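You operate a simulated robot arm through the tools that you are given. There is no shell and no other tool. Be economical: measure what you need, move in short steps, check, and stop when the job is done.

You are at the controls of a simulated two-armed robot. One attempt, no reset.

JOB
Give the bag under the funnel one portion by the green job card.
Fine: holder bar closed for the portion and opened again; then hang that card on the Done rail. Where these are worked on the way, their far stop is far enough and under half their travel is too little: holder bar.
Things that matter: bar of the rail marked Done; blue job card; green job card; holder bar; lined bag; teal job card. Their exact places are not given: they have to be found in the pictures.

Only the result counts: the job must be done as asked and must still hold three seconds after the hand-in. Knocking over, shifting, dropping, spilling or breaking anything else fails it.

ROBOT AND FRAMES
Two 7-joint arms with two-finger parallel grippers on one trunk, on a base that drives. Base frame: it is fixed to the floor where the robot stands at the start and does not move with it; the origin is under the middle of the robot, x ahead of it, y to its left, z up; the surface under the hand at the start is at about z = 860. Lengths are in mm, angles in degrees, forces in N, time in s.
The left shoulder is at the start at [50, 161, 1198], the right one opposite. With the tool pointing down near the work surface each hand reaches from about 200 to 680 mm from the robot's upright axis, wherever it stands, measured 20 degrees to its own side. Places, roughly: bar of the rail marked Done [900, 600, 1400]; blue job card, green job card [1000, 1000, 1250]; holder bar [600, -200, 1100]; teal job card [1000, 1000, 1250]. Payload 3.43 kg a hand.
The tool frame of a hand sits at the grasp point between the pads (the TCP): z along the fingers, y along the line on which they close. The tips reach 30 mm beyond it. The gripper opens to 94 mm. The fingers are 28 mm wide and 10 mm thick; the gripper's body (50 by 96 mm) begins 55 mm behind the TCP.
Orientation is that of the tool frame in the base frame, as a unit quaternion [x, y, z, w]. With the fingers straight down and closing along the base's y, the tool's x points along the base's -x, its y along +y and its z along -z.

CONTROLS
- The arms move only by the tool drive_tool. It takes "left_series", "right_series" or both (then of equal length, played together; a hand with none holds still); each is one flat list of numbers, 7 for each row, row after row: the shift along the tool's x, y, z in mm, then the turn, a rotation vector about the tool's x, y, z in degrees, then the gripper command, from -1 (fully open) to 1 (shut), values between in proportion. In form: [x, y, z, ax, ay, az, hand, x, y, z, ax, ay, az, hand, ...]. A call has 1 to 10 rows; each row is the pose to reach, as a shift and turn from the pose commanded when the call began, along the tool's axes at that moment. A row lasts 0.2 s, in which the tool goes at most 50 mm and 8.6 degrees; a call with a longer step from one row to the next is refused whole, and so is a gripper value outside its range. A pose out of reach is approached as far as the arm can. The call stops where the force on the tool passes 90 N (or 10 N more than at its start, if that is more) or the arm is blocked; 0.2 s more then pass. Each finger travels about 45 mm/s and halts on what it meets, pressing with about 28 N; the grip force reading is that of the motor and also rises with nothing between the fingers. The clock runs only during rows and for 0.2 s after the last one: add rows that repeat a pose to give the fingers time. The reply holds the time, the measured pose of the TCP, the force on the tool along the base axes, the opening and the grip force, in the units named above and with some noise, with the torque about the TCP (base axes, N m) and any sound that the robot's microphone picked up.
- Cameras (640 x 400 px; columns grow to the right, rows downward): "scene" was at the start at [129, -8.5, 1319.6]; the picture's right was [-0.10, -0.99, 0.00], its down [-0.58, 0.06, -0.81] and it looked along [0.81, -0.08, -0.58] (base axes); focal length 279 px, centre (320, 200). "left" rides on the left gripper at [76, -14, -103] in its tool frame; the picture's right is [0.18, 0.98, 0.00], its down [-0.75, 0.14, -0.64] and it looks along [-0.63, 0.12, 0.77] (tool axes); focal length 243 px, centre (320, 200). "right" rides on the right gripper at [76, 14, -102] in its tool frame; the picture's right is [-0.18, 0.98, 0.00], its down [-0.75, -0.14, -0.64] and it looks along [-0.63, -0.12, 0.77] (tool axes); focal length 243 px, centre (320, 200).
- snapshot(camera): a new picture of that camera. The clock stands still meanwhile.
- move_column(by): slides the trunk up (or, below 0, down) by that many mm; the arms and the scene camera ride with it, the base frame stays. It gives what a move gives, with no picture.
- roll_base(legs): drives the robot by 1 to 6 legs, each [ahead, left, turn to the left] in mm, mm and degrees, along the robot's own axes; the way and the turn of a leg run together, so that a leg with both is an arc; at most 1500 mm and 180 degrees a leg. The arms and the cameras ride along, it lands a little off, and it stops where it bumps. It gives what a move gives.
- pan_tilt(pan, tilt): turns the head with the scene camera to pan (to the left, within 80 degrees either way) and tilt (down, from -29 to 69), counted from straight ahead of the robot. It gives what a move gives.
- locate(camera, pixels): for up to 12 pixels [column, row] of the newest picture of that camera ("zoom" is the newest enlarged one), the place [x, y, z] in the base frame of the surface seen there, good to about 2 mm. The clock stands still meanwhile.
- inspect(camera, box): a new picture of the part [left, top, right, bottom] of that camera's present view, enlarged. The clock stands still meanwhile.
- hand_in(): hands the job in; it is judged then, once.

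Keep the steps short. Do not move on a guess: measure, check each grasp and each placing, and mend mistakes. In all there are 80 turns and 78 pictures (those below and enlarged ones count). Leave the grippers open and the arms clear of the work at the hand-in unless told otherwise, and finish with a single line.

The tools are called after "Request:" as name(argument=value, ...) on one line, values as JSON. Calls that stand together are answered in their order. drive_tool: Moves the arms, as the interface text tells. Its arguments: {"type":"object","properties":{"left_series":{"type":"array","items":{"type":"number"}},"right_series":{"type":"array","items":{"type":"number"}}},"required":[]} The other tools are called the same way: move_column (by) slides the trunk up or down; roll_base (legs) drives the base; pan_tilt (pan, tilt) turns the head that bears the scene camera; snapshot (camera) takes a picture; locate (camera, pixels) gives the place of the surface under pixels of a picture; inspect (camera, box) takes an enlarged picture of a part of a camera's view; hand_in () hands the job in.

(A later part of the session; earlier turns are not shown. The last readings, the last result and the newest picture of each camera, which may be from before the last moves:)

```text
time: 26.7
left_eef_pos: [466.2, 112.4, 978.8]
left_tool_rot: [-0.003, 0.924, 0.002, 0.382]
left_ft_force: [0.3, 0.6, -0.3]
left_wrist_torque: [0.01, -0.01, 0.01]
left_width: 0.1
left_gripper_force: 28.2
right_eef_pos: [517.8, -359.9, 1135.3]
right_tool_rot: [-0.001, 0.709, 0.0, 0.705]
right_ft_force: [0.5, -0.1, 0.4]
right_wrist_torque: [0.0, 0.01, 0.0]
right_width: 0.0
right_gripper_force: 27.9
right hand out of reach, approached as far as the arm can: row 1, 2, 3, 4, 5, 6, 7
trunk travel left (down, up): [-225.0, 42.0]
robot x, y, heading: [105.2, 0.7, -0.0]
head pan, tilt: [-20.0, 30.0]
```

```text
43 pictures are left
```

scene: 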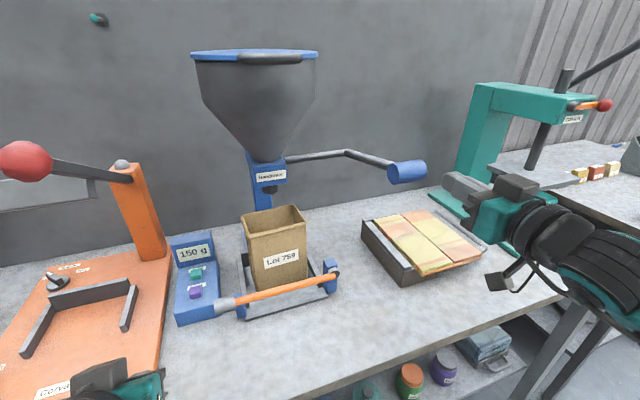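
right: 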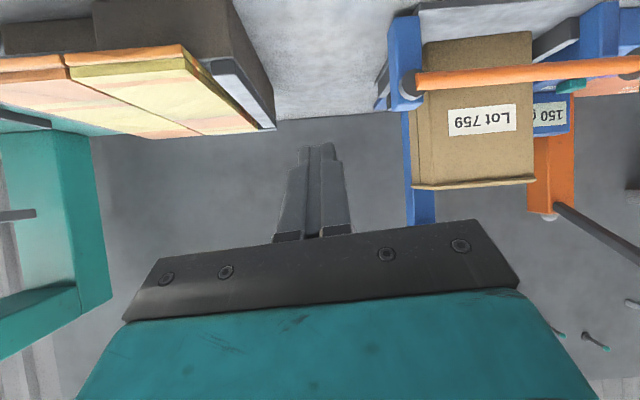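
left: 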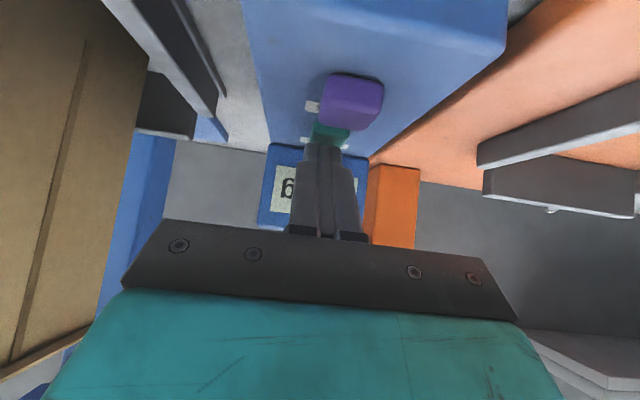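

The level hand is too close to the body to reach there. I raise it, back the base 130 mm, and then extend.

Request:
drive_tool(right_series=[-45, 0, 0, 0, 0, 0, 1, -93, 0, 0, 0, 0, 0, 1])

Request:
roll_base(legs=[[-130, 0, 0]])

```text
time: 27.3
left_eef_pos: [465.9, 112.4, 977.8]
left_tool_rot: [-0.002, 0.924, 0.002, 0.382]
left_ft_force: [0.1, -0.2, -0.6]
left_wrist_torque: [-0.03, 0.0, -0.01]
left_width: 0.1
left_gripper_force: 28.1
right_eef_pos: [524.2, -363.2, 1229.6]
right_tool_rot: [0.0, 0.708, 0.0, 0.706]
right_ft_force: [-0.3, 0.4, 0.3]
right_wrist_torque: [0.02, 0.02, 0.04]
right_width: 0.1
right_gripper_force: 28.6
right hand out of reach, approached as far as the arm can: row 1, 2
trunk travel left (down, up): [-225.0, 42.0]
robot x, y, heading: [109.5, 1.7, 0.0]
head pan, tilt: [-20.0, 30.0]
```

```text
time: 28.6
left_eef_pos: [335.7, 112.0, 977.9]
left_tool_rot: [-0.002, 0.924, 0.001, 0.383]
left_ft_force: [0.6, -0.4, 0.2]
left_wrist_torque: [-0.01, -0.01, -0.02]
left_width: 0.4
left_gripper_force: 28.2
right_eef_pos: [392.8, -362.8, 1229.5]
right_tool_rot: [-0.001, 0.708, 0.001, 0.706]
right_ft_force: [-0.3, 0.4, -0.3]
right_wrist_torque: [-0.03, 0.03, -0.02]
right_width: 0.0
right_gripper_force: 28.2
trunk travel left (down, up): [-225.0, 42.0]
robot x, y, heading: [-19.3, 1.9, -0.1]
head pan, tilt: [-20.0, 30.0]
```

Request:
drive_tool(right_series=[0, 25, 38, 0, 0, 0, 1, 0, 50, 76, 0, 0, 0, 1, 0, 75, 113, 0, 0, 0, 1, 0, 84, 132, 0, 0, 0, 1])

Request:
snapshot(camera="scene")

```text
time: 29.6
left_eef_pos: [336.0, 113.2, 978.8]
left_tool_rot: [-0.002, 0.924, 0.001, 0.382]
left_ft_force: [0.1, -0.4, -0.5]
left_wrist_torque: [0.0, -0.01, -0.02]
left_width: 0.2
left_gripper_force: 28.3
right_eef_pos: [459.8, -320.6, 1252.0]
right_tool_rot: [0.001, 0.709, 0.0, 0.705]
right_ft_force: [0.4, -0.2, 0.1]
right_wrist_torque: [0.0, 0.0, 0.02]
right_width: 0.0
right_gripper_force: 27.5
right hand out of reach, approached as far as the arm can: row 2, 3, 4
trunk travel left (down, up): [-225.0, 42.0]
robot x, y, heading: [-21.1, -0.7, 0.0]
head pan, tilt: [-20.0, 30.0]
```

```text
42 pictures are left
```

scene: 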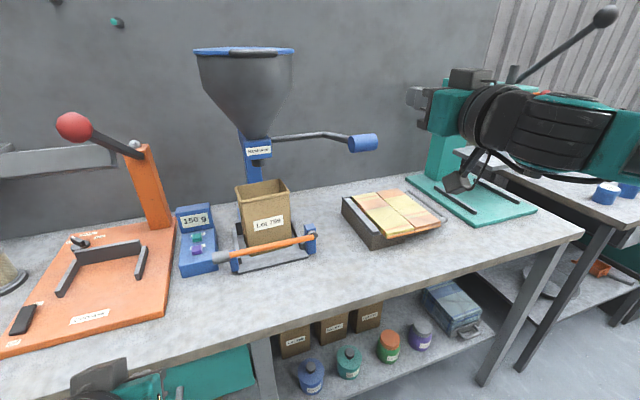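

The level orientation is the problem, because the arm runs out of wrist range. Pushing the handle from above with the fingers pointing down is more natural. I raise the trunk and turn the hand down at this safe spot.

Request:
move_column(by=40)

Request:
drive_tool(right_series=[0, 0, 0, 0, 8.5, 0, 1, 0, 0, 0, 0, 17, 0, 1, 0, 0, 0, 0, 25.5, 0, 1, 0, 0, 0, 0, 34, 0, 1, 0, 0, 0, 0, 42.5, 0, 1, 0, 0, 0, 0, 51, 0, 1, 0, 0, 0, 0, 59.5, 0, 1, 0, 0, 0, 0, 68, 0, 1, 0, 0, 0, 0, 76.5, 0, 1, 0, 0, 0, 0, 85, 0, 1])

Request:
snapshot(camera="scene")

```text
time: 30.4
left_eef_pos: [336.5, 112.9, 1017.2]
left_tool_rot: [-0.002, 0.924, 0.001, 0.382]
left_ft_force: [-1.0, -0.1, -0.5]
left_wrist_torque: [-0.01, 0.01, 0.03]
left_width: 0.1
left_gripper_force: 27.8
right_eef_pos: [461.2, -320.7, 1292.9]
right_tool_rot: [0.0, 0.708, 0.0, 0.706]
right_ft_force: [-0.9, -0.3, 0.3]
right_wrist_torque: [0.0, 0.0, -0.04]
right_width: 0.1
right_gripper_force: 27.9
trunk travel left (down, up): [-265.0, 2.0]
robot x, y, heading: [-22.7, -0.7, 0.1]
head pan, tilt: [-20.0, 30.0]
```

```text
time: 32.6
left_eef_pos: [335.5, 112.2, 1019.1]
left_tool_rot: [-0.002, 0.924, 0.001, 0.382]
left_ft_force: [-0.5, -0.1, -0.6]
left_wrist_torque: [0.03, -0.02, 0.03]
left_width: 0.0
left_gripper_force: 27.8
right_eef_pos: [460.8, -321.0, 1292.5]
right_tool_rot: [-0.001, 0.999, 0.0, 0.041]
right_ft_force: [0.1, -0.8, -0.9]
right_wrist_torque: [-0.01, 0.0, 0.02]
right_width: 0.0
right_gripper_force: 28.2
trunk travel left (down, up): [-265.0, 2.0]
robot x, y, heading: [-19.5, -0.5, 0.2]
head pan, tilt: [-20.0, 30.0]
```

```text
41 pictures are left
```

scene: 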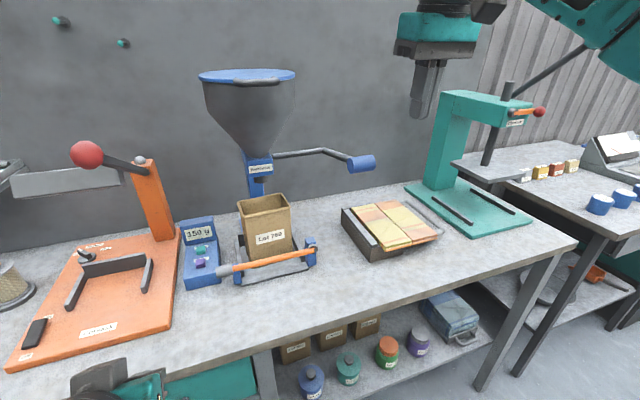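

The hand now points down. I move above the handle and check with a picture.

Request:
drive_tool(right_series=[-32, 25, 3, 0, 0, 0, 1, -66, 49, 5, 0, 0, 0, 1, -63, 49, 36, 0, 0, 0, 1, -60.6, 49, 67, 0, 0, 0, 1])

Request:
snapshot(camera="scene")

Request:
snapshot(camera="right")

```text
time: 33.6
left_eef_pos: [335.6, 112.2, 1018.6]
left_tool_rot: [-0.002, 0.924, 0.002, 0.382]
left_ft_force: [-0.3, 0.3, 0.0]
left_wrist_torque: [0.0, -0.02, 0.01]
left_width: 0.0
left_gripper_force: 28.0
right_eef_pos: [526.0, -271.7, 1229.2]
right_tool_rot: [-0.001, 0.999, 0.001, 0.042]
right_ft_force: [-0.8, 0.3, 0.1]
right_wrist_torque: [-0.04, -0.02, -0.03]
right_width: 0.2
right_gripper_force: 27.7
trunk travel left (down, up): [-265.0, 2.0]
robot x, y, heading: [-17.2, -0.8, 0.2]
head pan, tilt: [-20.0, 30.0]
```

```text
40 pictures are left
```

scene: 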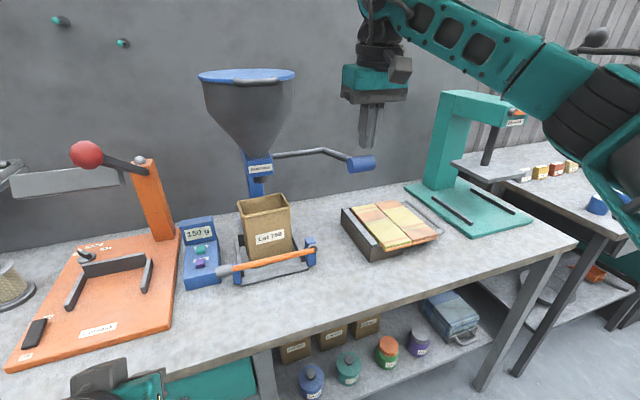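

```text
39 pictures are left
```

right: 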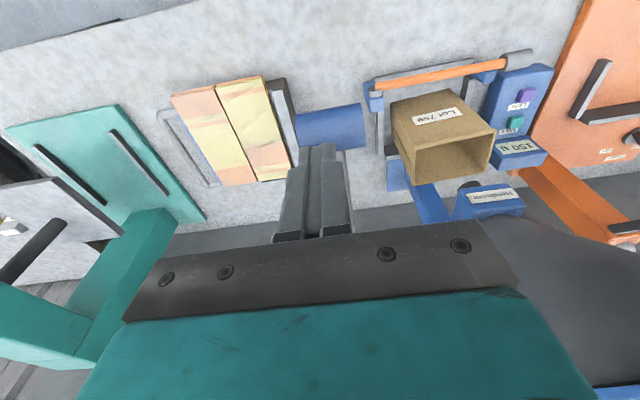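

The fingertips are right over the handle. I push down along its arc for the first ~30°.

Request:
drive_tool(right_series=[-0.7, 0, 15, 0, 0, 0, 1, 3, 0, 30, 0, 0, 0, 1, 5.2, 0, 44, 0, 0, 0, 1, 6, 0, 61, 0, 0, 0, 1, 6.1, 0, 77.5, 0, 0, 0, 1, 4, 0, 94, 0, 0, 0, 1, 1.1, 0, 110, 0, 0, 0, 1])

Request:
snapshot(camera="scene")

```text
time: 35.2
left_eef_pos: [336.8, 111.4, 1018.3]
left_tool_rot: [-0.002, 0.924, 0.001, 0.382]
left_ft_force: [-0.3, 0.8, 0.0]
left_wrist_torque: [0.0, 0.02, -0.03]
left_width: 0.0
left_gripper_force: 27.5
right_eef_pos: [533.7, -272.3, 1120.2]
right_tool_rot: [0.0, 0.999, 0.0, 0.042]
right_ft_force: [-0.9, 0.4, 2.2]
right_wrist_torque: [0.0, 0.01, 0.03]
right_width: 0.0
right_gripper_force: 27.6
trunk travel left (down, up): [-265.0, 2.0]
robot x, y, heading: [-18.4, 0.3, 0.0]
head pan, tilt: [-20.0, 30.0]
```

```text
38 pictures are left
```

scene: 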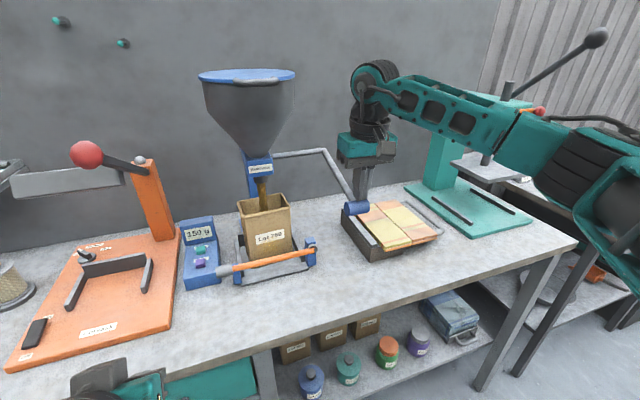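

Beans are already flowing into the bag. I check the display, then hold briefly and look again.

Request:
inspect(camera="scene", box=[170, 140, 330, 290])

Request:
drive_tool(right_series=[0, 0, 0, 0, 0, 0, 1])

Request:
inspect(camera="scene", box=[170, 140, 330, 290])

```text
2.67 times, centred on (250, 215) of scene
```

zoom: 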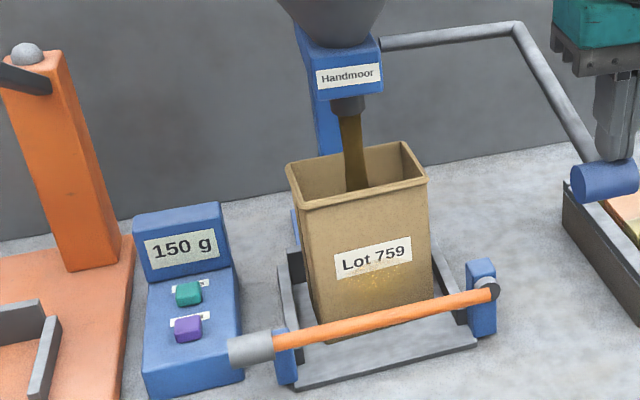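

```text
time: 35.6
left_eef_pos: [335.9, 111.6, 1018.3]
left_tool_rot: [-0.002, 0.924, 0.002, 0.382]
left_ft_force: [-0.6, 0.0, 0.3]
left_wrist_torque: [0.02, -0.02, 0.0]
left_width: 0.0
left_gripper_force: 27.9
right_eef_pos: [533.9, -271.7, 1120.5]
right_tool_rot: [0.0, 0.999, 0.0, 0.042]
right_ft_force: [-0.2, 0.5, 2.1]
right_wrist_torque: [0.05, 0.01, -0.02]
right_width: 0.0
right_gripper_force: 28.2
trunk travel left (down, up): [-265.0, 2.0]
robot x, y, heading: [-19.0, 0.3, -0.2]
head pan, tilt: [-20.0, 30.0]
```

```text
2.67 times, centred on (250, 215) of scene
```

zoom: 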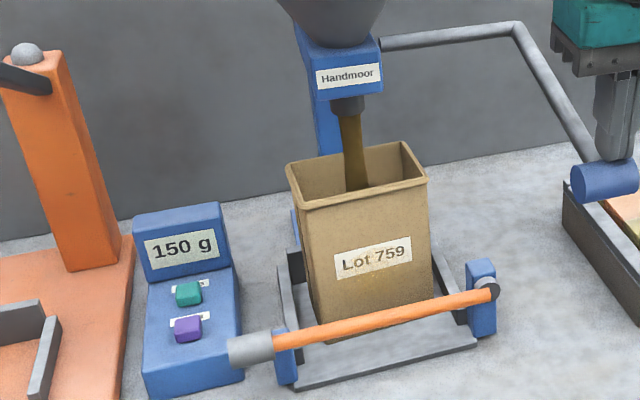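

Request:
drive_tool(right_series=[0, 0, 0, 0, 0, 0, 1, 0, 0, 0, 0, 0, 0, 1])

Request:
inspect(camera="scene", box=[170, 140, 330, 290])

```text
time: 36.2
left_eef_pos: [335.5, 111.8, 1018.7]
left_tool_rot: [-0.001, 0.924, 0.001, 0.382]
left_ft_force: [0.4, -0.2, 0.3]
left_wrist_torque: [0.0, 0.0, 0.01]
left_width: 0.0
left_gripper_force: 28.2
right_eef_pos: [534.4, -272.7, 1120.9]
right_tool_rot: [0.0, 0.999, -0.001, 0.041]
right_ft_force: [-0.3, -0.2, 1.0]
right_wrist_torque: [0.03, 0.02, -0.02]
right_width: 0.3
right_gripper_force: 27.0
trunk travel left (down, up): [-265.0, 2.0]
robot x, y, heading: [-21.2, 1.4, 0.2]
head pan, tilt: [-20.0, 30.0]
```

```text
2.67 times, centred on (250, 215) of scene
```

zoom: 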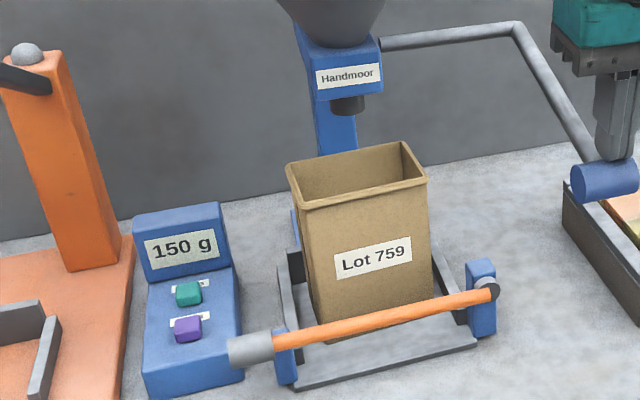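

The stream stopped by itself, so the portion is metered and complete. I lift the hand straight up off the handle and see whether it follows.

Request:
drive_tool(right_series=[6, 0, -30, 0, 0, 0, 1, 10, 0, -65, 0, 0, 0, 1, 10, 0, -100, 0, 0, 0, 1, 10, 0, -140, 0, 0, 0, 1, 10, 0, -170, 0, 0, 0, 1])

Request:
snapshot(camera="scene")

```text
time: 37.4
left_eef_pos: [335.5, 111.3, 1018.9]
left_tool_rot: [-0.002, 0.924, 0.001, 0.382]
left_ft_force: [0.2, 0.0, -0.4]
left_wrist_torque: [0.01, 0.01, 0.02]
left_width: 0.1
left_gripper_force: 28.0
right_eef_pos: [509.7, -271.1, 1287.8]
right_tool_rot: [0.0, 0.999, 0.0, 0.042]
right_ft_force: [-0.4, 0.2, 0.4]
right_wrist_torque: [0.04, -0.03, 0.01]
right_width: 0.0
right_gripper_force: 28.0
trunk travel left (down, up): [-265.0, 2.0]
robot x, y, heading: [-17.9, -0.7, -0.1]
head pan, tilt: [-20.0, 30.0]
```

```text
34 pictures are left
```

scene: 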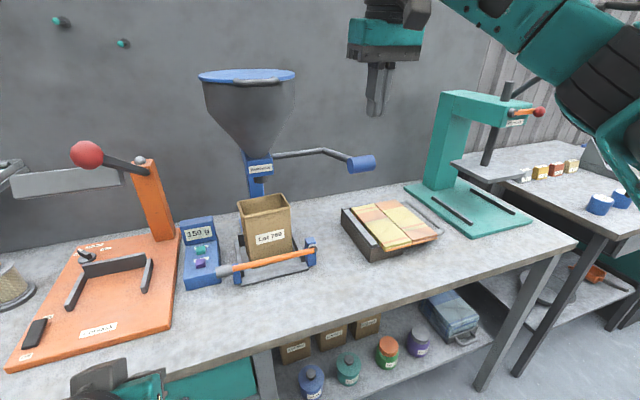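

The lever sprang back up. Now I open the holder bar again from below. First the right hand goes out to the right, down, and tilted forward again.

Request:
drive_tool(right_series=[23, -40, -2, 0, 0, 0, 1, 46.5, -80, -4, 0, 0, 0, 1, 69.7, -119, -5.8, 0, 0, 0, 1, 73.7, -119, 42, 0, -8.3, 0, 1, 77.7, -119, 89.8, 0, -16.6, 0, 1, 81.7, -119, 137.6, 0, -25, 0, 1, 85.6, -119, 185.4, 0, -33.3, 0, 1, 89.6, -119, 233.2, 0, -41.6, 0, 1, 93.6, -119, 281, 0, -50, 0, 1])

Request:
inspect(camera="scene", box=[170, 180, 340, 310])

Request:
locate(camera="zoom", pixels=[[240, 318], [330, 302], [420, 285], [480, 272], [200, 328], [160, 335], [515, 270], [190, 385]])

```text
time: 39.4
left_eef_pos: [334.5, 110.7, 1017.2]
left_tool_rot: [-0.002, 0.924, 0.001, 0.381]
left_ft_force: [-0.2, -0.3, -0.8]
left_wrist_torque: [0.02, -0.03, -0.01]
left_width: 0.1
left_gripper_force: 27.8
right_eef_pos: [439.9, -391.8, 1001.3]
right_tool_rot: [0.0, 0.888, 0.002, 0.46]
right_ft_force: [0.2, 0.1, 0.5]
right_wrist_torque: [-0.02, 0.01, 0.0]
right_width: 0.0
right_gripper_force: 28.6
trunk travel left (down, up): [-265.0, 2.0]
robot x, y, heading: [-19.0, -2.1, 0.1]
head pan, tilt: [-20.0, 30.0]
```

```text
3.08 times, centred on (255, 245) of scene
```

zoom: 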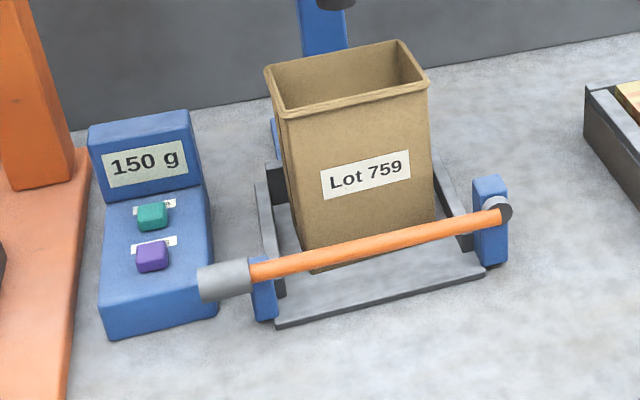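

```text
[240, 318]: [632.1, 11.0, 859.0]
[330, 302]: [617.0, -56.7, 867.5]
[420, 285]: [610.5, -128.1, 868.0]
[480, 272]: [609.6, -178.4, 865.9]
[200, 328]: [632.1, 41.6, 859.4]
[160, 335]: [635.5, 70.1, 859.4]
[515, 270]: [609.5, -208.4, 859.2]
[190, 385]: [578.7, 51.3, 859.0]
```

I move the right hand in front of the bar, slightly above and behind the entry line.

Request:
drive_tool(right_series=[-1.1, 43.4, 12.5, 0, 0, 0, 1, -2.2, 86.8, 25, 0, 0, 0, 1, -3.3, 130.2, 37.5, 0, 0, 0, 1, -4.5, 173.7, 50, 0, 0, 0, 1, -5.7, 217.1, 62.5, 0, 0, 0, 1, -6.8, 260.6, 75, 0, 0, 0, 1, -8, 304, 87.5, 0, 0, 0, 1])

Request:
snapshot(camera="right")

```text
time: 41.0
left_eef_pos: [335.7, 113.7, 1017.0]
left_tool_rot: [-0.003, 0.924, 0.001, 0.381]
left_ft_force: [-0.1, 0.1, -0.5]
left_wrist_torque: [-0.01, 0.0, 0.02]
left_width: 0.2
left_gripper_force: 28.3
right_eef_pos: [498.0, -113.2, 1005.5]
right_tool_rot: [-0.007, 0.892, 0.098, 0.441]
right_ft_force: [0.3, 1.1, -0.2]
right_wrist_torque: [-0.02, 0.03, -0.01]
right_width: 0.0
right_gripper_force: 28.2
right hand out of reach, approached as far as the arm can: row 3, 4, 5, 6, 7
trunk travel left (down, up): [-265.0, 2.0]
robot x, y, heading: [-19.4, -3.6, 0.3]
head pan, tilt: [-20.0, 30.0]
```

```text
32 pictures are left
```

right: 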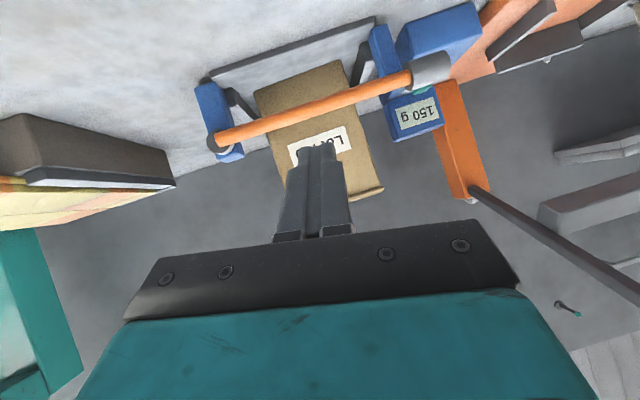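

Inward reach is limited from here. I shift the base 160 mm left so the right arm works more straight ahead.

Request:
roll_base(legs=[[0, 160, 0]])

```text
time: 43.0
left_eef_pos: [335.7, 268.2, 1018.1]
left_tool_rot: [-0.002, 0.924, 0.001, 0.382]
left_ft_force: [0.7, 0.6, 0.3]
left_wrist_torque: [-0.01, 0.0, 0.0]
left_width: 0.0
left_gripper_force: 27.9
right_eef_pos: [495.7, 41.4, 1004.1]
right_tool_rot: [-0.011, 0.893, 0.099, 0.439]
right_ft_force: [0.1, 0.0, -0.5]
right_wrist_torque: [-0.04, 0.02, 0.03]
right_width: 0.0
right_gripper_force: 28.0
trunk travel left (down, up): [-265.0, 2.0]
robot x, y, heading: [-21.0, 155.4, -0.0]
head pan, tilt: [-20.0, 30.0]
```

Request:
drive_tool(right_series=[4, -34, 5, 2.7, -0.7, -1, 1, 8, -68, 10, 5.4, -1.4, -2, 1, 12, -102, 15, 8, -2, -3, 1, 16, -136.4, 19.6, 10.7, -2.7, -4.1, 1])

Request:
snapshot(camera="right")

```text
time: 44.0
left_eef_pos: [333.4, 265.0, 1018.6]
left_tool_rot: [0.0, 0.924, 0.002, 0.383]
left_ft_force: [-1.0, -1.1, 0.2]
left_wrist_torque: [0.05, 0.0, 0.04]
left_width: 0.0
left_gripper_force: 28.1
right_eef_pos: [507.5, -160.3, 970.7]
right_tool_rot: [0.002, 0.887, 0.017, 0.461]
right_ft_force: [-1.9, 0.2, -0.8]
right_wrist_torque: [0.03, -0.03, 0.01]
right_width: 0.0
right_gripper_force: 28.2
right hand out of reach, approached as far as the arm can: row 2, 3, 4
trunk travel left (down, up): [-265.0, 2.0]
robot x, y, heading: [-19.6, 154.7, 0.4]
head pan, tilt: [-20.0, 30.0]
```

```text
31 pictures are left
```

right: 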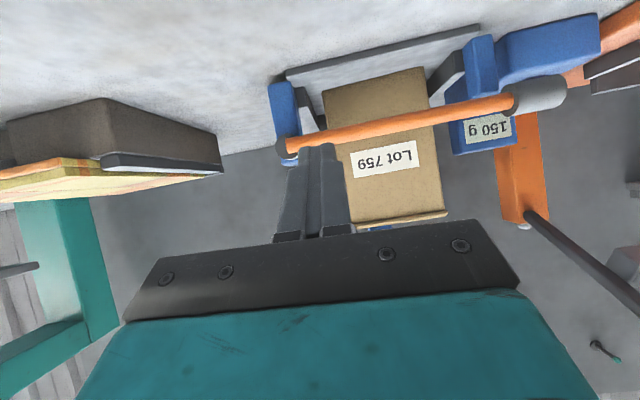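

The arm seems to sit in an awkward elbow posture, now at (507, -160, 971). I lower the trunk by 40 as it was when this reach worked, and move toward the entry point again.

Request:
move_column(by=-40)

Request:
drive_tool(right_series=[-14, 25, -10, 0, 0, -1, 1, -20, 50, -14, 0, 0, -2, 1, -24, 70, -15, 0, 0, -2, 1])

Request:
snapshot(camera="scene")

```text
time: 44.9
left_eef_pos: [336.1, 267.8, 979.1]
left_tool_rot: [-0.003, 0.924, 0.002, 0.383]
left_ft_force: [0.3, -0.1, 0.3]
left_wrist_torque: [-0.05, -0.04, -0.02]
left_width: 0.2
left_gripper_force: 28.2
right_eef_pos: [509.6, -158.1, 931.5]
right_tool_rot: [0.002, 0.889, 0.014, 0.459]
right_ft_force: [0.3, 0.3, 0.7]
right_wrist_torque: [0.02, -0.01, 0.0]
right_width: 0.0
right_gripper_force: 28.0
trunk travel left (down, up): [-225.0, 42.0]
robot x, y, heading: [-18.8, 157.4, 0.4]
head pan, tilt: [-20.0, 30.0]
```

```text
time: 45.7
left_eef_pos: [336.1, 268.3, 978.6]
left_tool_rot: [-0.003, 0.924, 0.002, 0.382]
left_ft_force: [-0.7, -0.2, 0.8]
left_wrist_torque: [-0.02, 0.0, -0.01]
left_width: 0.0
left_gripper_force: 28.1
right_eef_pos: [511.4, -88.0, 959.9]
right_tool_rot: [-0.012, 0.888, 0.005, 0.459]
right_ft_force: [0.0, 0.0, -0.2]
right_wrist_torque: [0.0, 0.03, 0.01]
right_width: 0.0
right_gripper_force: 28.4
trunk travel left (down, up): [-225.0, 42.0]
robot x, y, heading: [-21.2, 158.0, 0.4]
head pan, tilt: [-20.0, 30.0]
```

```text
30 pictures are left
```

scene: 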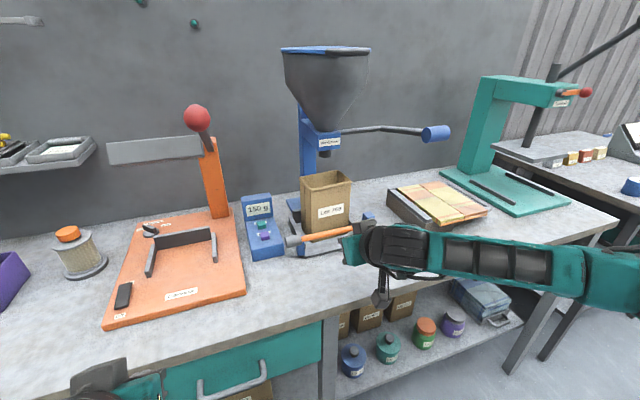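

The hand is at the entry point (511, -88, 960). I slide the fingers along their axis under the bar.

Request:
drive_tool(right_series=[0, 0, 32, 0, 0, 0, 1, 0, -1, 64, 0, 0, 0, 1, -0.5, -2, 96, 0, 0, 0, 1])

Request:
snapshot(camera="right")

```text
time: 46.5
left_eef_pos: [336.9, 268.9, 977.5]
left_tool_rot: [-0.003, 0.924, 0.002, 0.382]
left_ft_force: [0.0, 0.1, -1.1]
left_wrist_torque: [0.02, 0.02, -0.01]
left_width: 0.0
left_gripper_force: 28.4
right_eef_pos: [588.0, -88.5, 903.5]
right_tool_rot: [-0.014, 0.889, 0.005, 0.459]
right_ft_force: [-0.1, -0.4, 0.0]
right_wrist_torque: [0.02, 0.02, -0.02]
right_width: 0.1
right_gripper_force: 27.7
trunk travel left (down, up): [-225.0, 42.0]
robot x, y, heading: [-23.6, 153.7, 0.2]
head pan, tilt: [-20.0, 30.0]
```

```text
29 pictures are left
```

right: 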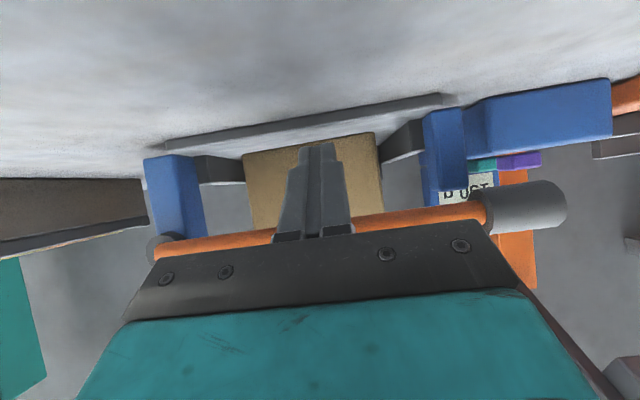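

Seen from below, the fingers are under the bar. I lift it along its arc up past vertical.

Request:
drive_tool(right_series=[-19.6, 2, -13.9, 0, 0, 0, 1, -38.8, 4, -27.4, 0, 0, 0, 1, -60, 1, -42.4, 0, 0, 0, 1, -80.8, -9.7, -57, 0, 0, 0, 1, -99, -27.7, -70, 0, 0, 0, 1, -113, -52.3, -80, 0, 0, 0, 1, -120.4, -81.5, -85, 0, 0, 0, 1, -122, -96, -86, 0, 0, 0, 1])

Request:
snapshot(camera="scene")

```text
time: 48.3
left_eef_pos: [335.9, 269.2, 979.0]
left_tool_rot: [-0.003, 0.924, 0.002, 0.382]
left_ft_force: [0.5, 0.9, 0.6]
left_wrist_torque: [-0.04, -0.02, 0.0]
left_width: 0.0
left_gripper_force: 28.4
right_eef_pos: [591.7, -185.7, 1056.2]
right_tool_rot: [-0.013, 0.888, 0.006, 0.46]
right_ft_force: [-0.1, -0.6, 0.3]
right_wrist_torque: [0.01, -0.01, 0.0]
right_width: 0.1
right_gripper_force: 28.1
trunk travel left (down, up): [-225.0, 42.0]
robot x, y, heading: [-19.0, 153.9, 0.2]
head pan, tilt: [-20.0, 30.0]
```

```text
28 pictures are left
```

scene: 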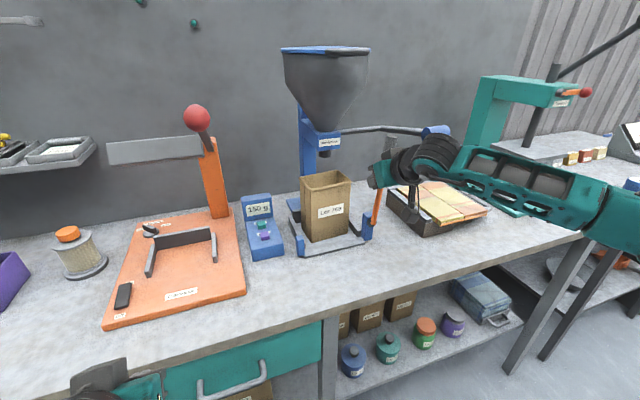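

The bar is up again. I withdraw the right hand straight back and check the bar.

Request:
drive_tool(right_series=[3, 6, -1, 0, 0, 0, 1, 28, 6, -36, 0, 0, 0, 1, 55, 6, -76, 0, 0, 0, 1, 80, 6, -112, 0, 0, 0, 1])

Request:
inspect(camera="scene", box=[230, 100, 470, 280])

```text
time: 49.3
left_eef_pos: [334.6, 269.1, 978.5]
left_tool_rot: [-0.002, 0.924, 0.001, 0.382]
left_ft_force: [-0.4, -0.5, 0.0]
left_wrist_torque: [0.01, 0.03, -0.01]
left_width: 0.0
left_gripper_force: 27.9
right_eef_pos: [451.9, -183.1, 1056.9]
right_tool_rot: [-0.013, 0.888, 0.005, 0.46]
right_ft_force: [-0.2, 0.6, -0.7]
right_wrist_torque: [0.01, -0.01, -0.01]
right_width: 0.0
right_gripper_force: 28.4
trunk travel left (down, up): [-225.0, 42.0]
robot x, y, heading: [-18.7, 161.0, 0.2]
head pan, tilt: [-20.0, 30.0]
```

```text
2.22 times, centred on (350, 190) of scene
```

zoom: 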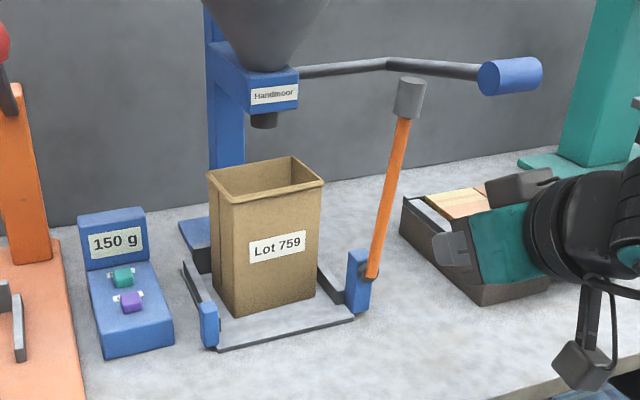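

The bar is open as at the start. Now for the card: I look left to check the driving path and the bench there.

Request:
pan_tilt(pan=45, tilt=25)

Request:
snapshot(camera="scene")

Request:
locate(camera="scene", pixels=[[200, 200], [150, 240], [240, 170], [60, 150], [100, 300], [300, 300], [200, 300], [160, 160]])

```text
time: 50.6
left_eef_pos: [335.9, 267.9, 977.3]
left_tool_rot: [-0.002, 0.924, 0.001, 0.382]
left_ft_force: [0.1, -0.6, -0.2]
left_wrist_torque: [-0.04, -0.02, 0.01]
left_width: 0.0
left_gripper_force: 27.9
right_eef_pos: [453.5, -183.9, 1055.2]
right_tool_rot: [-0.013, 0.888, 0.005, 0.46]
right_ft_force: [-0.3, -0.4, 0.1]
right_wrist_torque: [0.0, 0.02, 0.05]
right_width: 0.0
right_gripper_force: 27.8
trunk travel left (down, up): [-225.0, 42.0]
robot x, y, heading: [-20.5, 156.3, 0.4]
head pan, tilt: [45.0, 25.0]
```

```text
26 pictures are left
```

scene: 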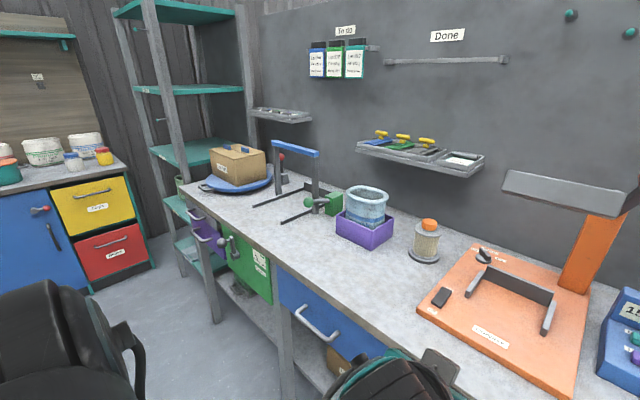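

```text
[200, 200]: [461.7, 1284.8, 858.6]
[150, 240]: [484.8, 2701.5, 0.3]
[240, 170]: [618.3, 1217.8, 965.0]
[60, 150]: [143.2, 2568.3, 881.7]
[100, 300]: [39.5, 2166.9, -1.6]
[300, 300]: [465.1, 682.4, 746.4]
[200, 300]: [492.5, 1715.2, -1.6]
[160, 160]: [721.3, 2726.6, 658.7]
```

The way left along the bench is clear. I drive 560 mm left, raise the trunk, and look at the cards from close.

Request:
roll_base(legs=[[0, 560, 0]])

Request:
move_column(by=42)

Request:
pan_tilt(pan=10, tilt=8)

Request:
snapshot(camera="scene")

```text
time: 56.1
left_eef_pos: [333.2, 839.0, 979.3]
left_tool_rot: [-0.002, 0.924, 0.001, 0.382]
left_ft_force: [0.3, -0.6, -0.2]
left_wrist_torque: [0.02, 0.0, -0.01]
left_width: 0.0
left_gripper_force: 28.0
right_eef_pos: [452.3, 387.2, 1055.8]
right_tool_rot: [-0.012, 0.888, 0.005, 0.46]
right_ft_force: [0.5, -0.2, 0.1]
right_wrist_torque: [-0.01, 0.0, 0.01]
right_width: 0.0
right_gripper_force: 28.1
trunk travel left (down, up): [-225.0, 42.0]
robot x, y, heading: [-21.2, 726.9, 0.2]
head pan, tilt: [45.0, 25.0]
```

```text
time: 57.0
left_eef_pos: [333.5, 839.0, 1019.1]
left_tool_rot: [-0.002, 0.924, 0.002, 0.382]
left_ft_force: [0.5, -0.3, 0.5]
left_wrist_torque: [-0.02, 0.03, 0.02]
left_width: 0.0
left_gripper_force: 28.0
right_eef_pos: [450.8, 385.8, 1097.8]
right_tool_rot: [-0.013, 0.888, 0.006, 0.459]
right_ft_force: [-0.6, 0.1, 0.2]
right_wrist_torque: [-0.02, 0.02, 0.02]
right_width: 0.0
right_gripper_force: 28.2
trunk travel left (down, up): [-267.0, 0.0]
robot x, y, heading: [-20.2, 725.9, 0.5]
head pan, tilt: [45.0, 25.0]
```

```text
time: 58.0
left_eef_pos: [333.1, 839.2, 1020.5]
left_tool_rot: [-0.003, 0.924, 0.002, 0.382]
left_ft_force: [-0.6, 0.2, 0.5]
left_wrist_torque: [0.02, 0.03, 0.03]
left_width: 0.2
left_gripper_force: 28.2
right_eef_pos: [450.6, 385.4, 1098.8]
right_tool_rot: [-0.013, 0.888, 0.006, 0.459]
right_ft_force: [-0.1, -0.7, -0.2]
right_wrist_torque: [0.0, -0.01, -0.01]
right_width: 0.2
right_gripper_force: 27.7
trunk travel left (down, up): [-267.0, 0.0]
robot x, y, heading: [-25.5, 720.3, 0.2]
head pan, tilt: [10.0, 8.0]
```

```text
25 pictures are left
```

scene: 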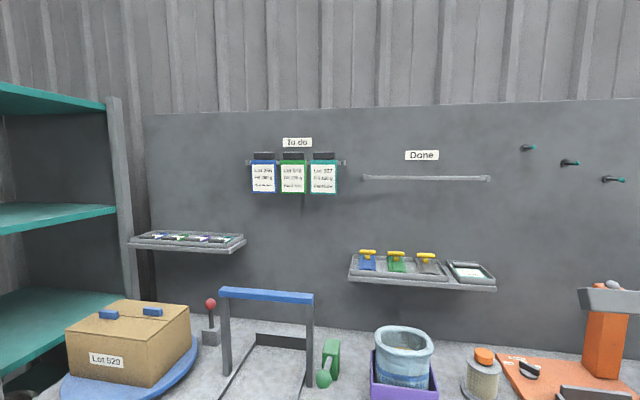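

Request:
inspect(camera="scene", box=[240, 140, 352, 210])

Request:
locate(camera="zoom", pixels=[[295, 88], [295, 100], [308, 210], [235, 210], [378, 210], [230, 90], [365, 90], [300, 120], [300, 290], [215, 130], [575, 130], [390, 220]])

Request:
locate(camera="scene", pixels=[[365, 178], [420, 178], [488, 179], [225, 310], [310, 300], [265, 292], [400, 260], [365, 255], [425, 258], [400, 275], [480, 265], [400, 330]])

```text
5.71 times, centred on (296, 175) of scene
```

zoom: 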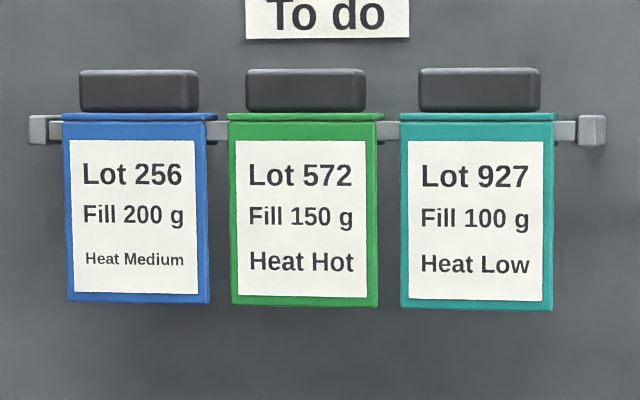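

```text
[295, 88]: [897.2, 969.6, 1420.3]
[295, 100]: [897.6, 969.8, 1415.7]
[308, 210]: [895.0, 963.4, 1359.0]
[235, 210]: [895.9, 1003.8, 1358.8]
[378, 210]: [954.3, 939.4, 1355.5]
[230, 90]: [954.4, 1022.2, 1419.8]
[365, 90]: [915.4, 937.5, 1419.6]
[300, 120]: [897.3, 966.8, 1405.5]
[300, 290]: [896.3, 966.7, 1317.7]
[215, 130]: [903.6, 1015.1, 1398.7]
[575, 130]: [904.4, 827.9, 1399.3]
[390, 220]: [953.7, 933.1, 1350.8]
```

```text
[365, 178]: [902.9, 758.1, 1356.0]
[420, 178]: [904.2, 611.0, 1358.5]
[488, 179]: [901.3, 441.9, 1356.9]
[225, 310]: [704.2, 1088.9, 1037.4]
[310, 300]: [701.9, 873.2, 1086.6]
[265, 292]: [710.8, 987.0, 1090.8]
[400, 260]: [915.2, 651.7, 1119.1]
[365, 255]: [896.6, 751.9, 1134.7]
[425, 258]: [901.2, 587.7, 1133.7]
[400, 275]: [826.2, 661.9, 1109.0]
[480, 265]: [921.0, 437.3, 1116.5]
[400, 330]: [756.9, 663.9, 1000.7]
```

The green card's black grip block is centred at about y 964, z 1411–1429, x 897–915, and 65 mm wide. I'll grip its ends with a level left hand, opening limited so as not to touch the neighbours. I drive 170 mm ahead.

Request:
roll_base(legs=[[170, 0, 0]])

Request:
drive_tool(left_series=[-33, 0, -33, 0, 0, 0, 1, -66, 0, -66, 0, 0, 0, 1, -99, 8, -99, 0, -7.5, 0, 1, -132, 20, -132, 0, -15, 0, 1, -165, 35, -165, 0, -22.5, 0, 0.5, -198, 50, -198, 0, -30, 0, 0, -231, 75, -231, 0, -37.5, 0, -0.4, -260, 100, -260, 0, -45, 0, -0.7, -285, 124, -285, 0, -45, 0, -0.7])

Request:
snapshot(camera="left")

```text
time: 59.4
left_eef_pos: [502.5, 838.0, 1019.1]
left_tool_rot: [0.0, 0.924, 0.001, 0.382]
left_ft_force: [0.0, 0.5, -0.8]
left_wrist_torque: [0.02, 0.04, 0.0]
left_width: 0.0
left_gripper_force: 28.1
right_eef_pos: [618.1, 384.2, 1097.2]
right_tool_rot: [-0.012, 0.889, 0.005, 0.458]
right_ft_force: [0.4, 0.1, 0.0]
right_wrist_torque: [0.0, -0.02, -0.01]
right_width: 0.1
right_gripper_force: 28.1
trunk travel left (down, up): [-267.0, 0.0]
robot x, y, heading: [148.2, 727.8, 0.0]
head pan, tilt: [10.0, 8.0]
```

```text
refused: row 7 steps farther than a row can; nothing moved
```

```text
23 pictures are left
```

left: 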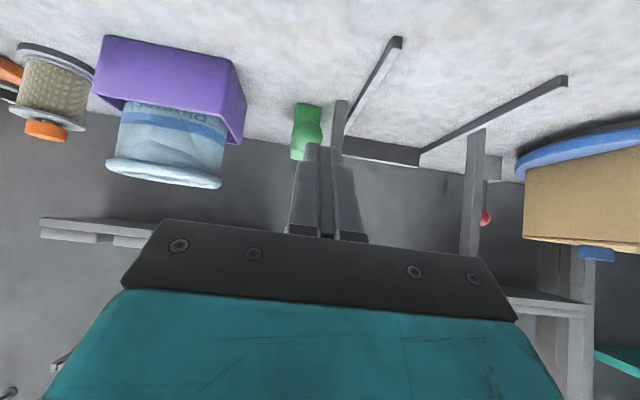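

One step was too long. I resend it with even steps: up 404 mm, left 126 mm, levelling.

Request:
drive_tool(left_series=[-28.6, 12.6, -28.6, 0, 0, 0, 1, -57.2, 25.2, -57.2, 0, 0, 0, 1, -85.8, 37.8, -85.8, 0, -6, 0, 1, -114.4, 50.4, -114.4, 0, -12, 0, 1, -143, 63, -143, 0, -18, 0, 0.5, -171.6, 75.6, -171.6, 0, -24, 0, 0, -200.2, 88.2, -200.2, 0, -30, 0, -0.4, -228.8, 100.8, -228.8, 0, -36, 0, -0.7, -257.4, 113.4, -257.4, 0, -41, 0, -0.7, -286, 126, -286, 0, -45, 0, -0.7])

Request:
snapshot(camera="left")

Request:
snapshot(camera="scene")

```text
time: 60.2
left_eef_pos: [538.2, 897.6, 1100.8]
left_tool_rot: [0.017, 0.911, 0.109, 0.398]
left_ft_force: [-0.9, 0.0, 0.6]
left_wrist_torque: [0.01, 0.0, 0.02]
left_width: 0.2
left_gripper_force: 28.1
left hand out of reach, approached as far as the arm can: row 1, 2, 3
right_eef_pos: [619.2, 384.6, 1098.9]
right_tool_rot: [-0.012, 0.888, 0.005, 0.459]
right_ft_force: [-0.5, 0.2, -0.2]
right_wrist_torque: [0.0, 0.05, 0.01]
right_width: 0.1
right_gripper_force: 28.4
trunk travel left (down, up): [-267.0, 0.0]
robot x, y, heading: [146.8, 728.4, 0.0]
head pan, tilt: [10.0, 8.0]
stopped in row 3 (left hand): the arm was blocked; the commanded pose is now the measured one
```

```text
22 pictures are left
```

left: 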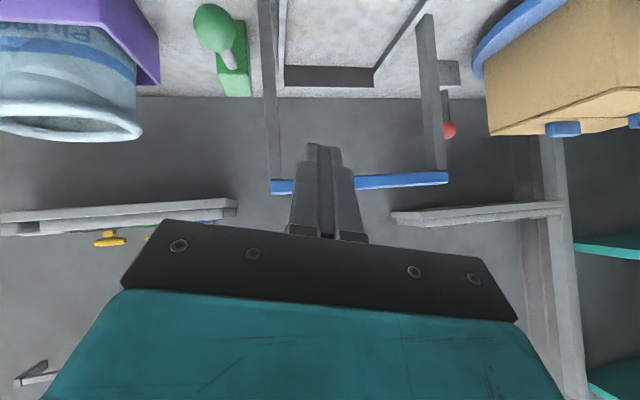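

```text
21 pictures are left
```

scene: 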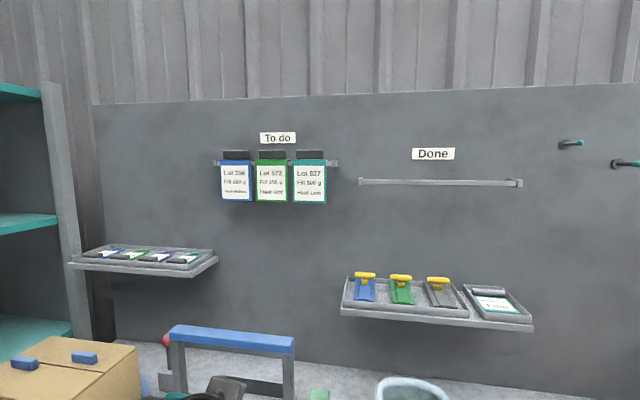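

The retracted posture blocks it, with no contact force. I go forward and up diagonally, clear of the blue bracket (top z ≈ 1091 at x ≈ 700), levelling on the way.

Request:
drive_tool(left_series=[-40.9, 10, -1.8, 1.1, -6.1, -1.5, 0.5, -81.7, 19.9, -3.6, 2.2, -12.2, -3, 0, -122.6, 29.8, -5.4, 3.3, -18.3, -4.5, -0.4, -163.4, 39.7, -7.1, 4.3, -24.4, -6, -0.7, -204.3, 49.6, -8.9, 5.4, -30.5, -7.5, -0.7, -245, 59.6, -10.7, 6.5, -36.6, -9, -0.7, -286, 69.5, -12.5, 7.6, -42.7, -10.5, -0.7])

```text
time: 61.8
left_eef_pos: [724.2, 930.2, 1331.4]
left_tool_rot: [-0.001, 0.706, 0.0, 0.708]
left_ft_force: [-0.5, -0.3, -1.3]
left_wrist_torque: [0.02, 0.0, -0.03]
left_width: 79.9
left_gripper_force: 0.0
right_eef_pos: [618.2, 384.5, 1097.6]
right_tool_rot: [-0.012, 0.888, 0.005, 0.459]
right_ft_force: [0.1, 0.1, 0.0]
right_wrist_torque: [-0.01, 0.02, -0.02]
right_width: 0.0
right_gripper_force: 28.0
trunk travel left (down, up): [-267.0, 0.0]
robot x, y, heading: [145.6, 729.6, 0.2]
head pan, tilt: [10.0, 8.0]
```

The hand is level at (724, 930, 1331), opening 80. I go to in front of the grip block and look.

Request:
drive_tool(left_series=[-32, 12, 25, 0, 0, 0, -0.7, -64, 23, 50, 0, 0, 0, -0.7, -93, 34, 70, 0, 0, 0, -0.7])

Request:
snapshot(camera="left")

Request:
inspect(camera="scene", box=[190, 120, 370, 230])

```text
time: 62.6
left_eef_pos: [789.9, 964.0, 1423.1]
left_tool_rot: [0.0, 0.706, -0.002, 0.708]
left_ft_force: [-0.5, -0.4, 0.4]
left_wrist_torque: [-0.01, -0.01, 0.03]
left_width: 80.2
left_gripper_force: 0.1
right_eef_pos: [618.2, 384.9, 1098.9]
right_tool_rot: [-0.012, 0.888, 0.005, 0.459]
right_ft_force: [-0.5, 0.5, -0.3]
right_wrist_torque: [0.01, -0.01, 0.0]
right_width: 0.0
right_gripper_force: 27.8
trunk travel left (down, up): [-267.0, 0.0]
robot x, y, heading: [148.4, 730.8, -0.1]
head pan, tilt: [10.0, 8.0]
```

```text
20 pictures are left
```

left: 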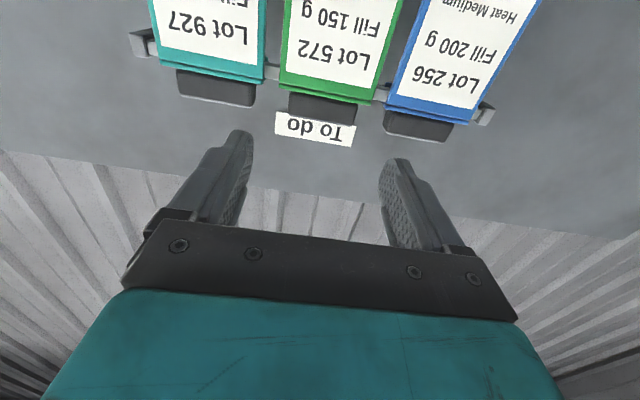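

```text
3.56 times, centred on (280, 175) of scene
```

zoom: 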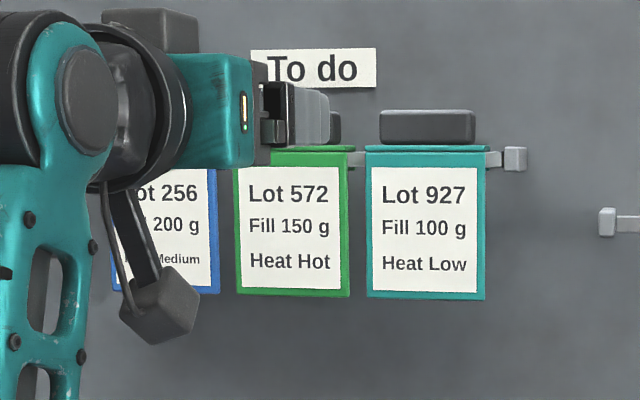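

Request:
locate(camera="left", pixels=[[292, 108], [322, 110], [353, 112], [322, 98], [322, 120], [250, 95], [388, 118], [322, 92], [300, 84], [348, 90], [240, 180], [392, 190]])

```text
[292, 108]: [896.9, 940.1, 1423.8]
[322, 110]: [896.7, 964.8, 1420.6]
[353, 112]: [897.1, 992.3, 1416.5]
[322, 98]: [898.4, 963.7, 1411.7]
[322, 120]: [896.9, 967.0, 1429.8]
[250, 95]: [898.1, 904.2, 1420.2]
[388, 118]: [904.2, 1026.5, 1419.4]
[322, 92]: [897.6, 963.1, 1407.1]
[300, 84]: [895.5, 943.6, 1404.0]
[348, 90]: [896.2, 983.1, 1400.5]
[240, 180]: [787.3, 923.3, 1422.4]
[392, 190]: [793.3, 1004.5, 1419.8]
```

The block spans y 937–995, z 1410–1431, with its front at x 897. I slide forward with the fingers just above the green flange and close.

Request:
drive_tool(left_series=[-2, 1.5, 40, 0, 0, 0, -0.7, -2, 1.5, 80, 0, 0, 0, -0.7, -2, 1.5, 112, 0, 0, 0, -0.7, -2, 1.5, 112, 0, 0, 0, -0.3, -2, 1.5, 112, 0, 0, 0, 0.5, -2, 1.5, 112, 0, 0, 0, 1, -2, 1.5, 112, 0, 0, 0, 1])

Request:
snapshot(camera="left")

```text
time: 64.2
left_eef_pos: [904.0, 963.7, 1423.4]
left_tool_rot: [0.0, 0.706, -0.001, 0.708]
left_ft_force: [0.0, 0.6, 0.7]
left_wrist_torque: [-0.07, -0.03, 0.0]
left_width: 63.6
left_gripper_force: 27.6
right_eef_pos: [618.2, 385.2, 1098.4]
right_tool_rot: [-0.013, 0.888, 0.006, 0.459]
right_ft_force: [-0.4, 0.4, 0.0]
right_wrist_torque: [0.0, 0.0, 0.02]
right_width: 0.0
right_gripper_force: 27.9
trunk travel left (down, up): [-267.0, 0.0]
robot x, y, heading: [146.8, 726.7, -0.0]
head pan, tilt: [10.0, 8.0]
```

```text
18 pictures are left
```

left: 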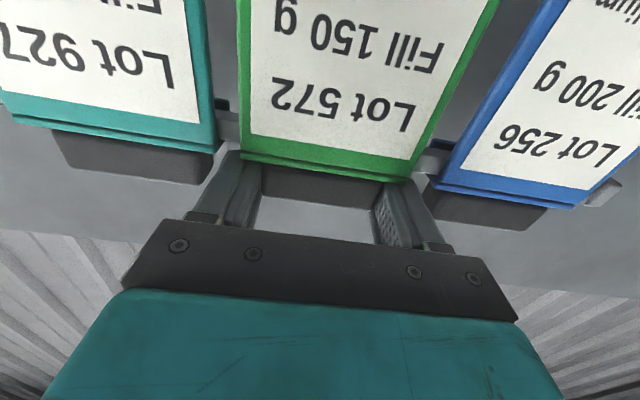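

The block is held (63.6 mm, 27.6 N). I lift straight up 60 mm slowly and look.

Request:
drive_tool(left_series=[-8, 0, 0, 0, 0, 0, 1, -18, 0, 0, 0, 0, 0, 1, -32, 0, 0, 0, 0, 0, 1, -46, 0, 0, 0, 0, 0, 1, -60, 0, 0, 0, 0, 0, 1])

Request:
snapshot(camera="scene")

```text
time: 65.4
left_eef_pos: [902.3, 965.9, 1485.7]
left_tool_rot: [-0.001, 0.707, 0.001, 0.708]
left_ft_force: [-0.2, 0.9, -1.2]
left_wrist_torque: [0.01, -0.02, -0.01]
left_width: 63.3
left_gripper_force: 27.8
right_eef_pos: [617.7, 385.3, 1098.6]
right_tool_rot: [-0.013, 0.888, 0.006, 0.459]
right_ft_force: [-0.5, 0.1, -1.0]
right_wrist_torque: [-0.04, 0.01, 0.01]
right_width: 0.0
right_gripper_force: 28.0
trunk travel left (down, up): [-267.0, 0.0]
robot x, y, heading: [144.1, 726.6, 0.1]
head pan, tilt: [10.0, 8.0]
```

```text
17 pictures are left
```

scene: 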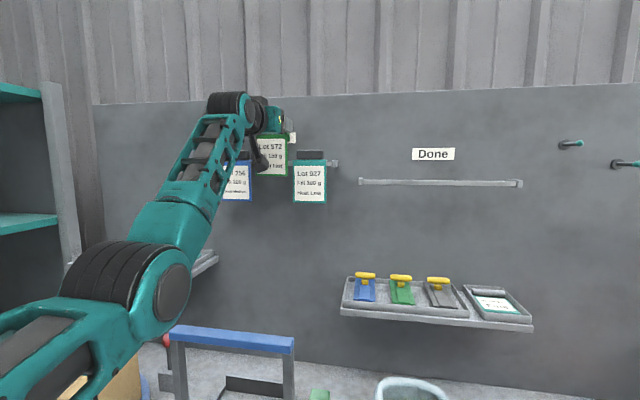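

The card is free of the rail. I pull it 130 mm back from the wall and at the same time fold the right arm back to its safe upright pose.

Request:
drive_tool(left_series=[0, 0, -18.5, 0, 0, 0, 1, 0, 0, -37, 0, 0, 0, 1, 0, 0, -55.5, 0, 0, 0, 1, 0, 0, -74, 0, 0, 0, 1, 0, 0, -92.5, 0, 0, 0, 1, 0, 0, -111, 0, 0, 0, 1, 0, 0, -130, 0, 0, 0, 1], right_series=[14, -7, -15, 0, 7.8, 0, 1, 28, -14, -30, 0, 15.6, 0, 1, 42, -21, -45, 0, 23.5, 0, 1, 57, -28, -61, 0, 31.4, 0, 1, 71, -35, -76, 0, 39.2, 0, 1, 86, -42, -92, 0, 47, 0, 1, 100, -50, -107, 0, 55, 0, 1])

Request:
roll_base(legs=[[-90, 0, 0]])

```text
time: 67.0
left_eef_pos: [770.0, 964.6, 1485.7]
left_tool_rot: [0.0, 0.707, -0.001, 0.707]
left_ft_force: [-0.2, -0.9, -0.5]
left_wrist_torque: [0.01, 0.0, 0.02]
left_width: 63.3
left_gripper_force: 27.9
right_eef_pos: [473.5, 329.4, 1078.2]
right_tool_rot: [-0.012, 1.0, 0.0, -0.003]
right_ft_force: [0.8, -0.2, 0.0]
right_wrist_torque: [0.02, 0.03, 0.0]
right_width: 0.0
right_gripper_force: 28.3
trunk travel left (down, up): [-267.0, 0.0]
robot x, y, heading: [142.2, 725.4, -0.0]
head pan, tilt: [10.0, 8.0]
```

```text
time: 68.1
left_eef_pos: [680.8, 965.2, 1485.4]
left_tool_rot: [-0.001, 0.706, 0.001, 0.708]
left_ft_force: [-0.4, -0.3, -0.2]
left_wrist_torque: [0.0, 0.05, 0.01]
left_width: 63.5
left_gripper_force: 28.3
right_eef_pos: [386.4, 330.3, 1077.9]
right_tool_rot: [-0.013, 1.0, -0.001, -0.002]
right_ft_force: [-0.9, 0.2, 0.4]
right_wrist_torque: [0.03, -0.02, 0.01]
right_width: 0.0
right_gripper_force: 27.8
trunk travel left (down, up): [-267.0, 0.0]
robot x, y, heading: [54.9, 725.8, 0.1]
head pan, tilt: [10.0, 8.0]
```

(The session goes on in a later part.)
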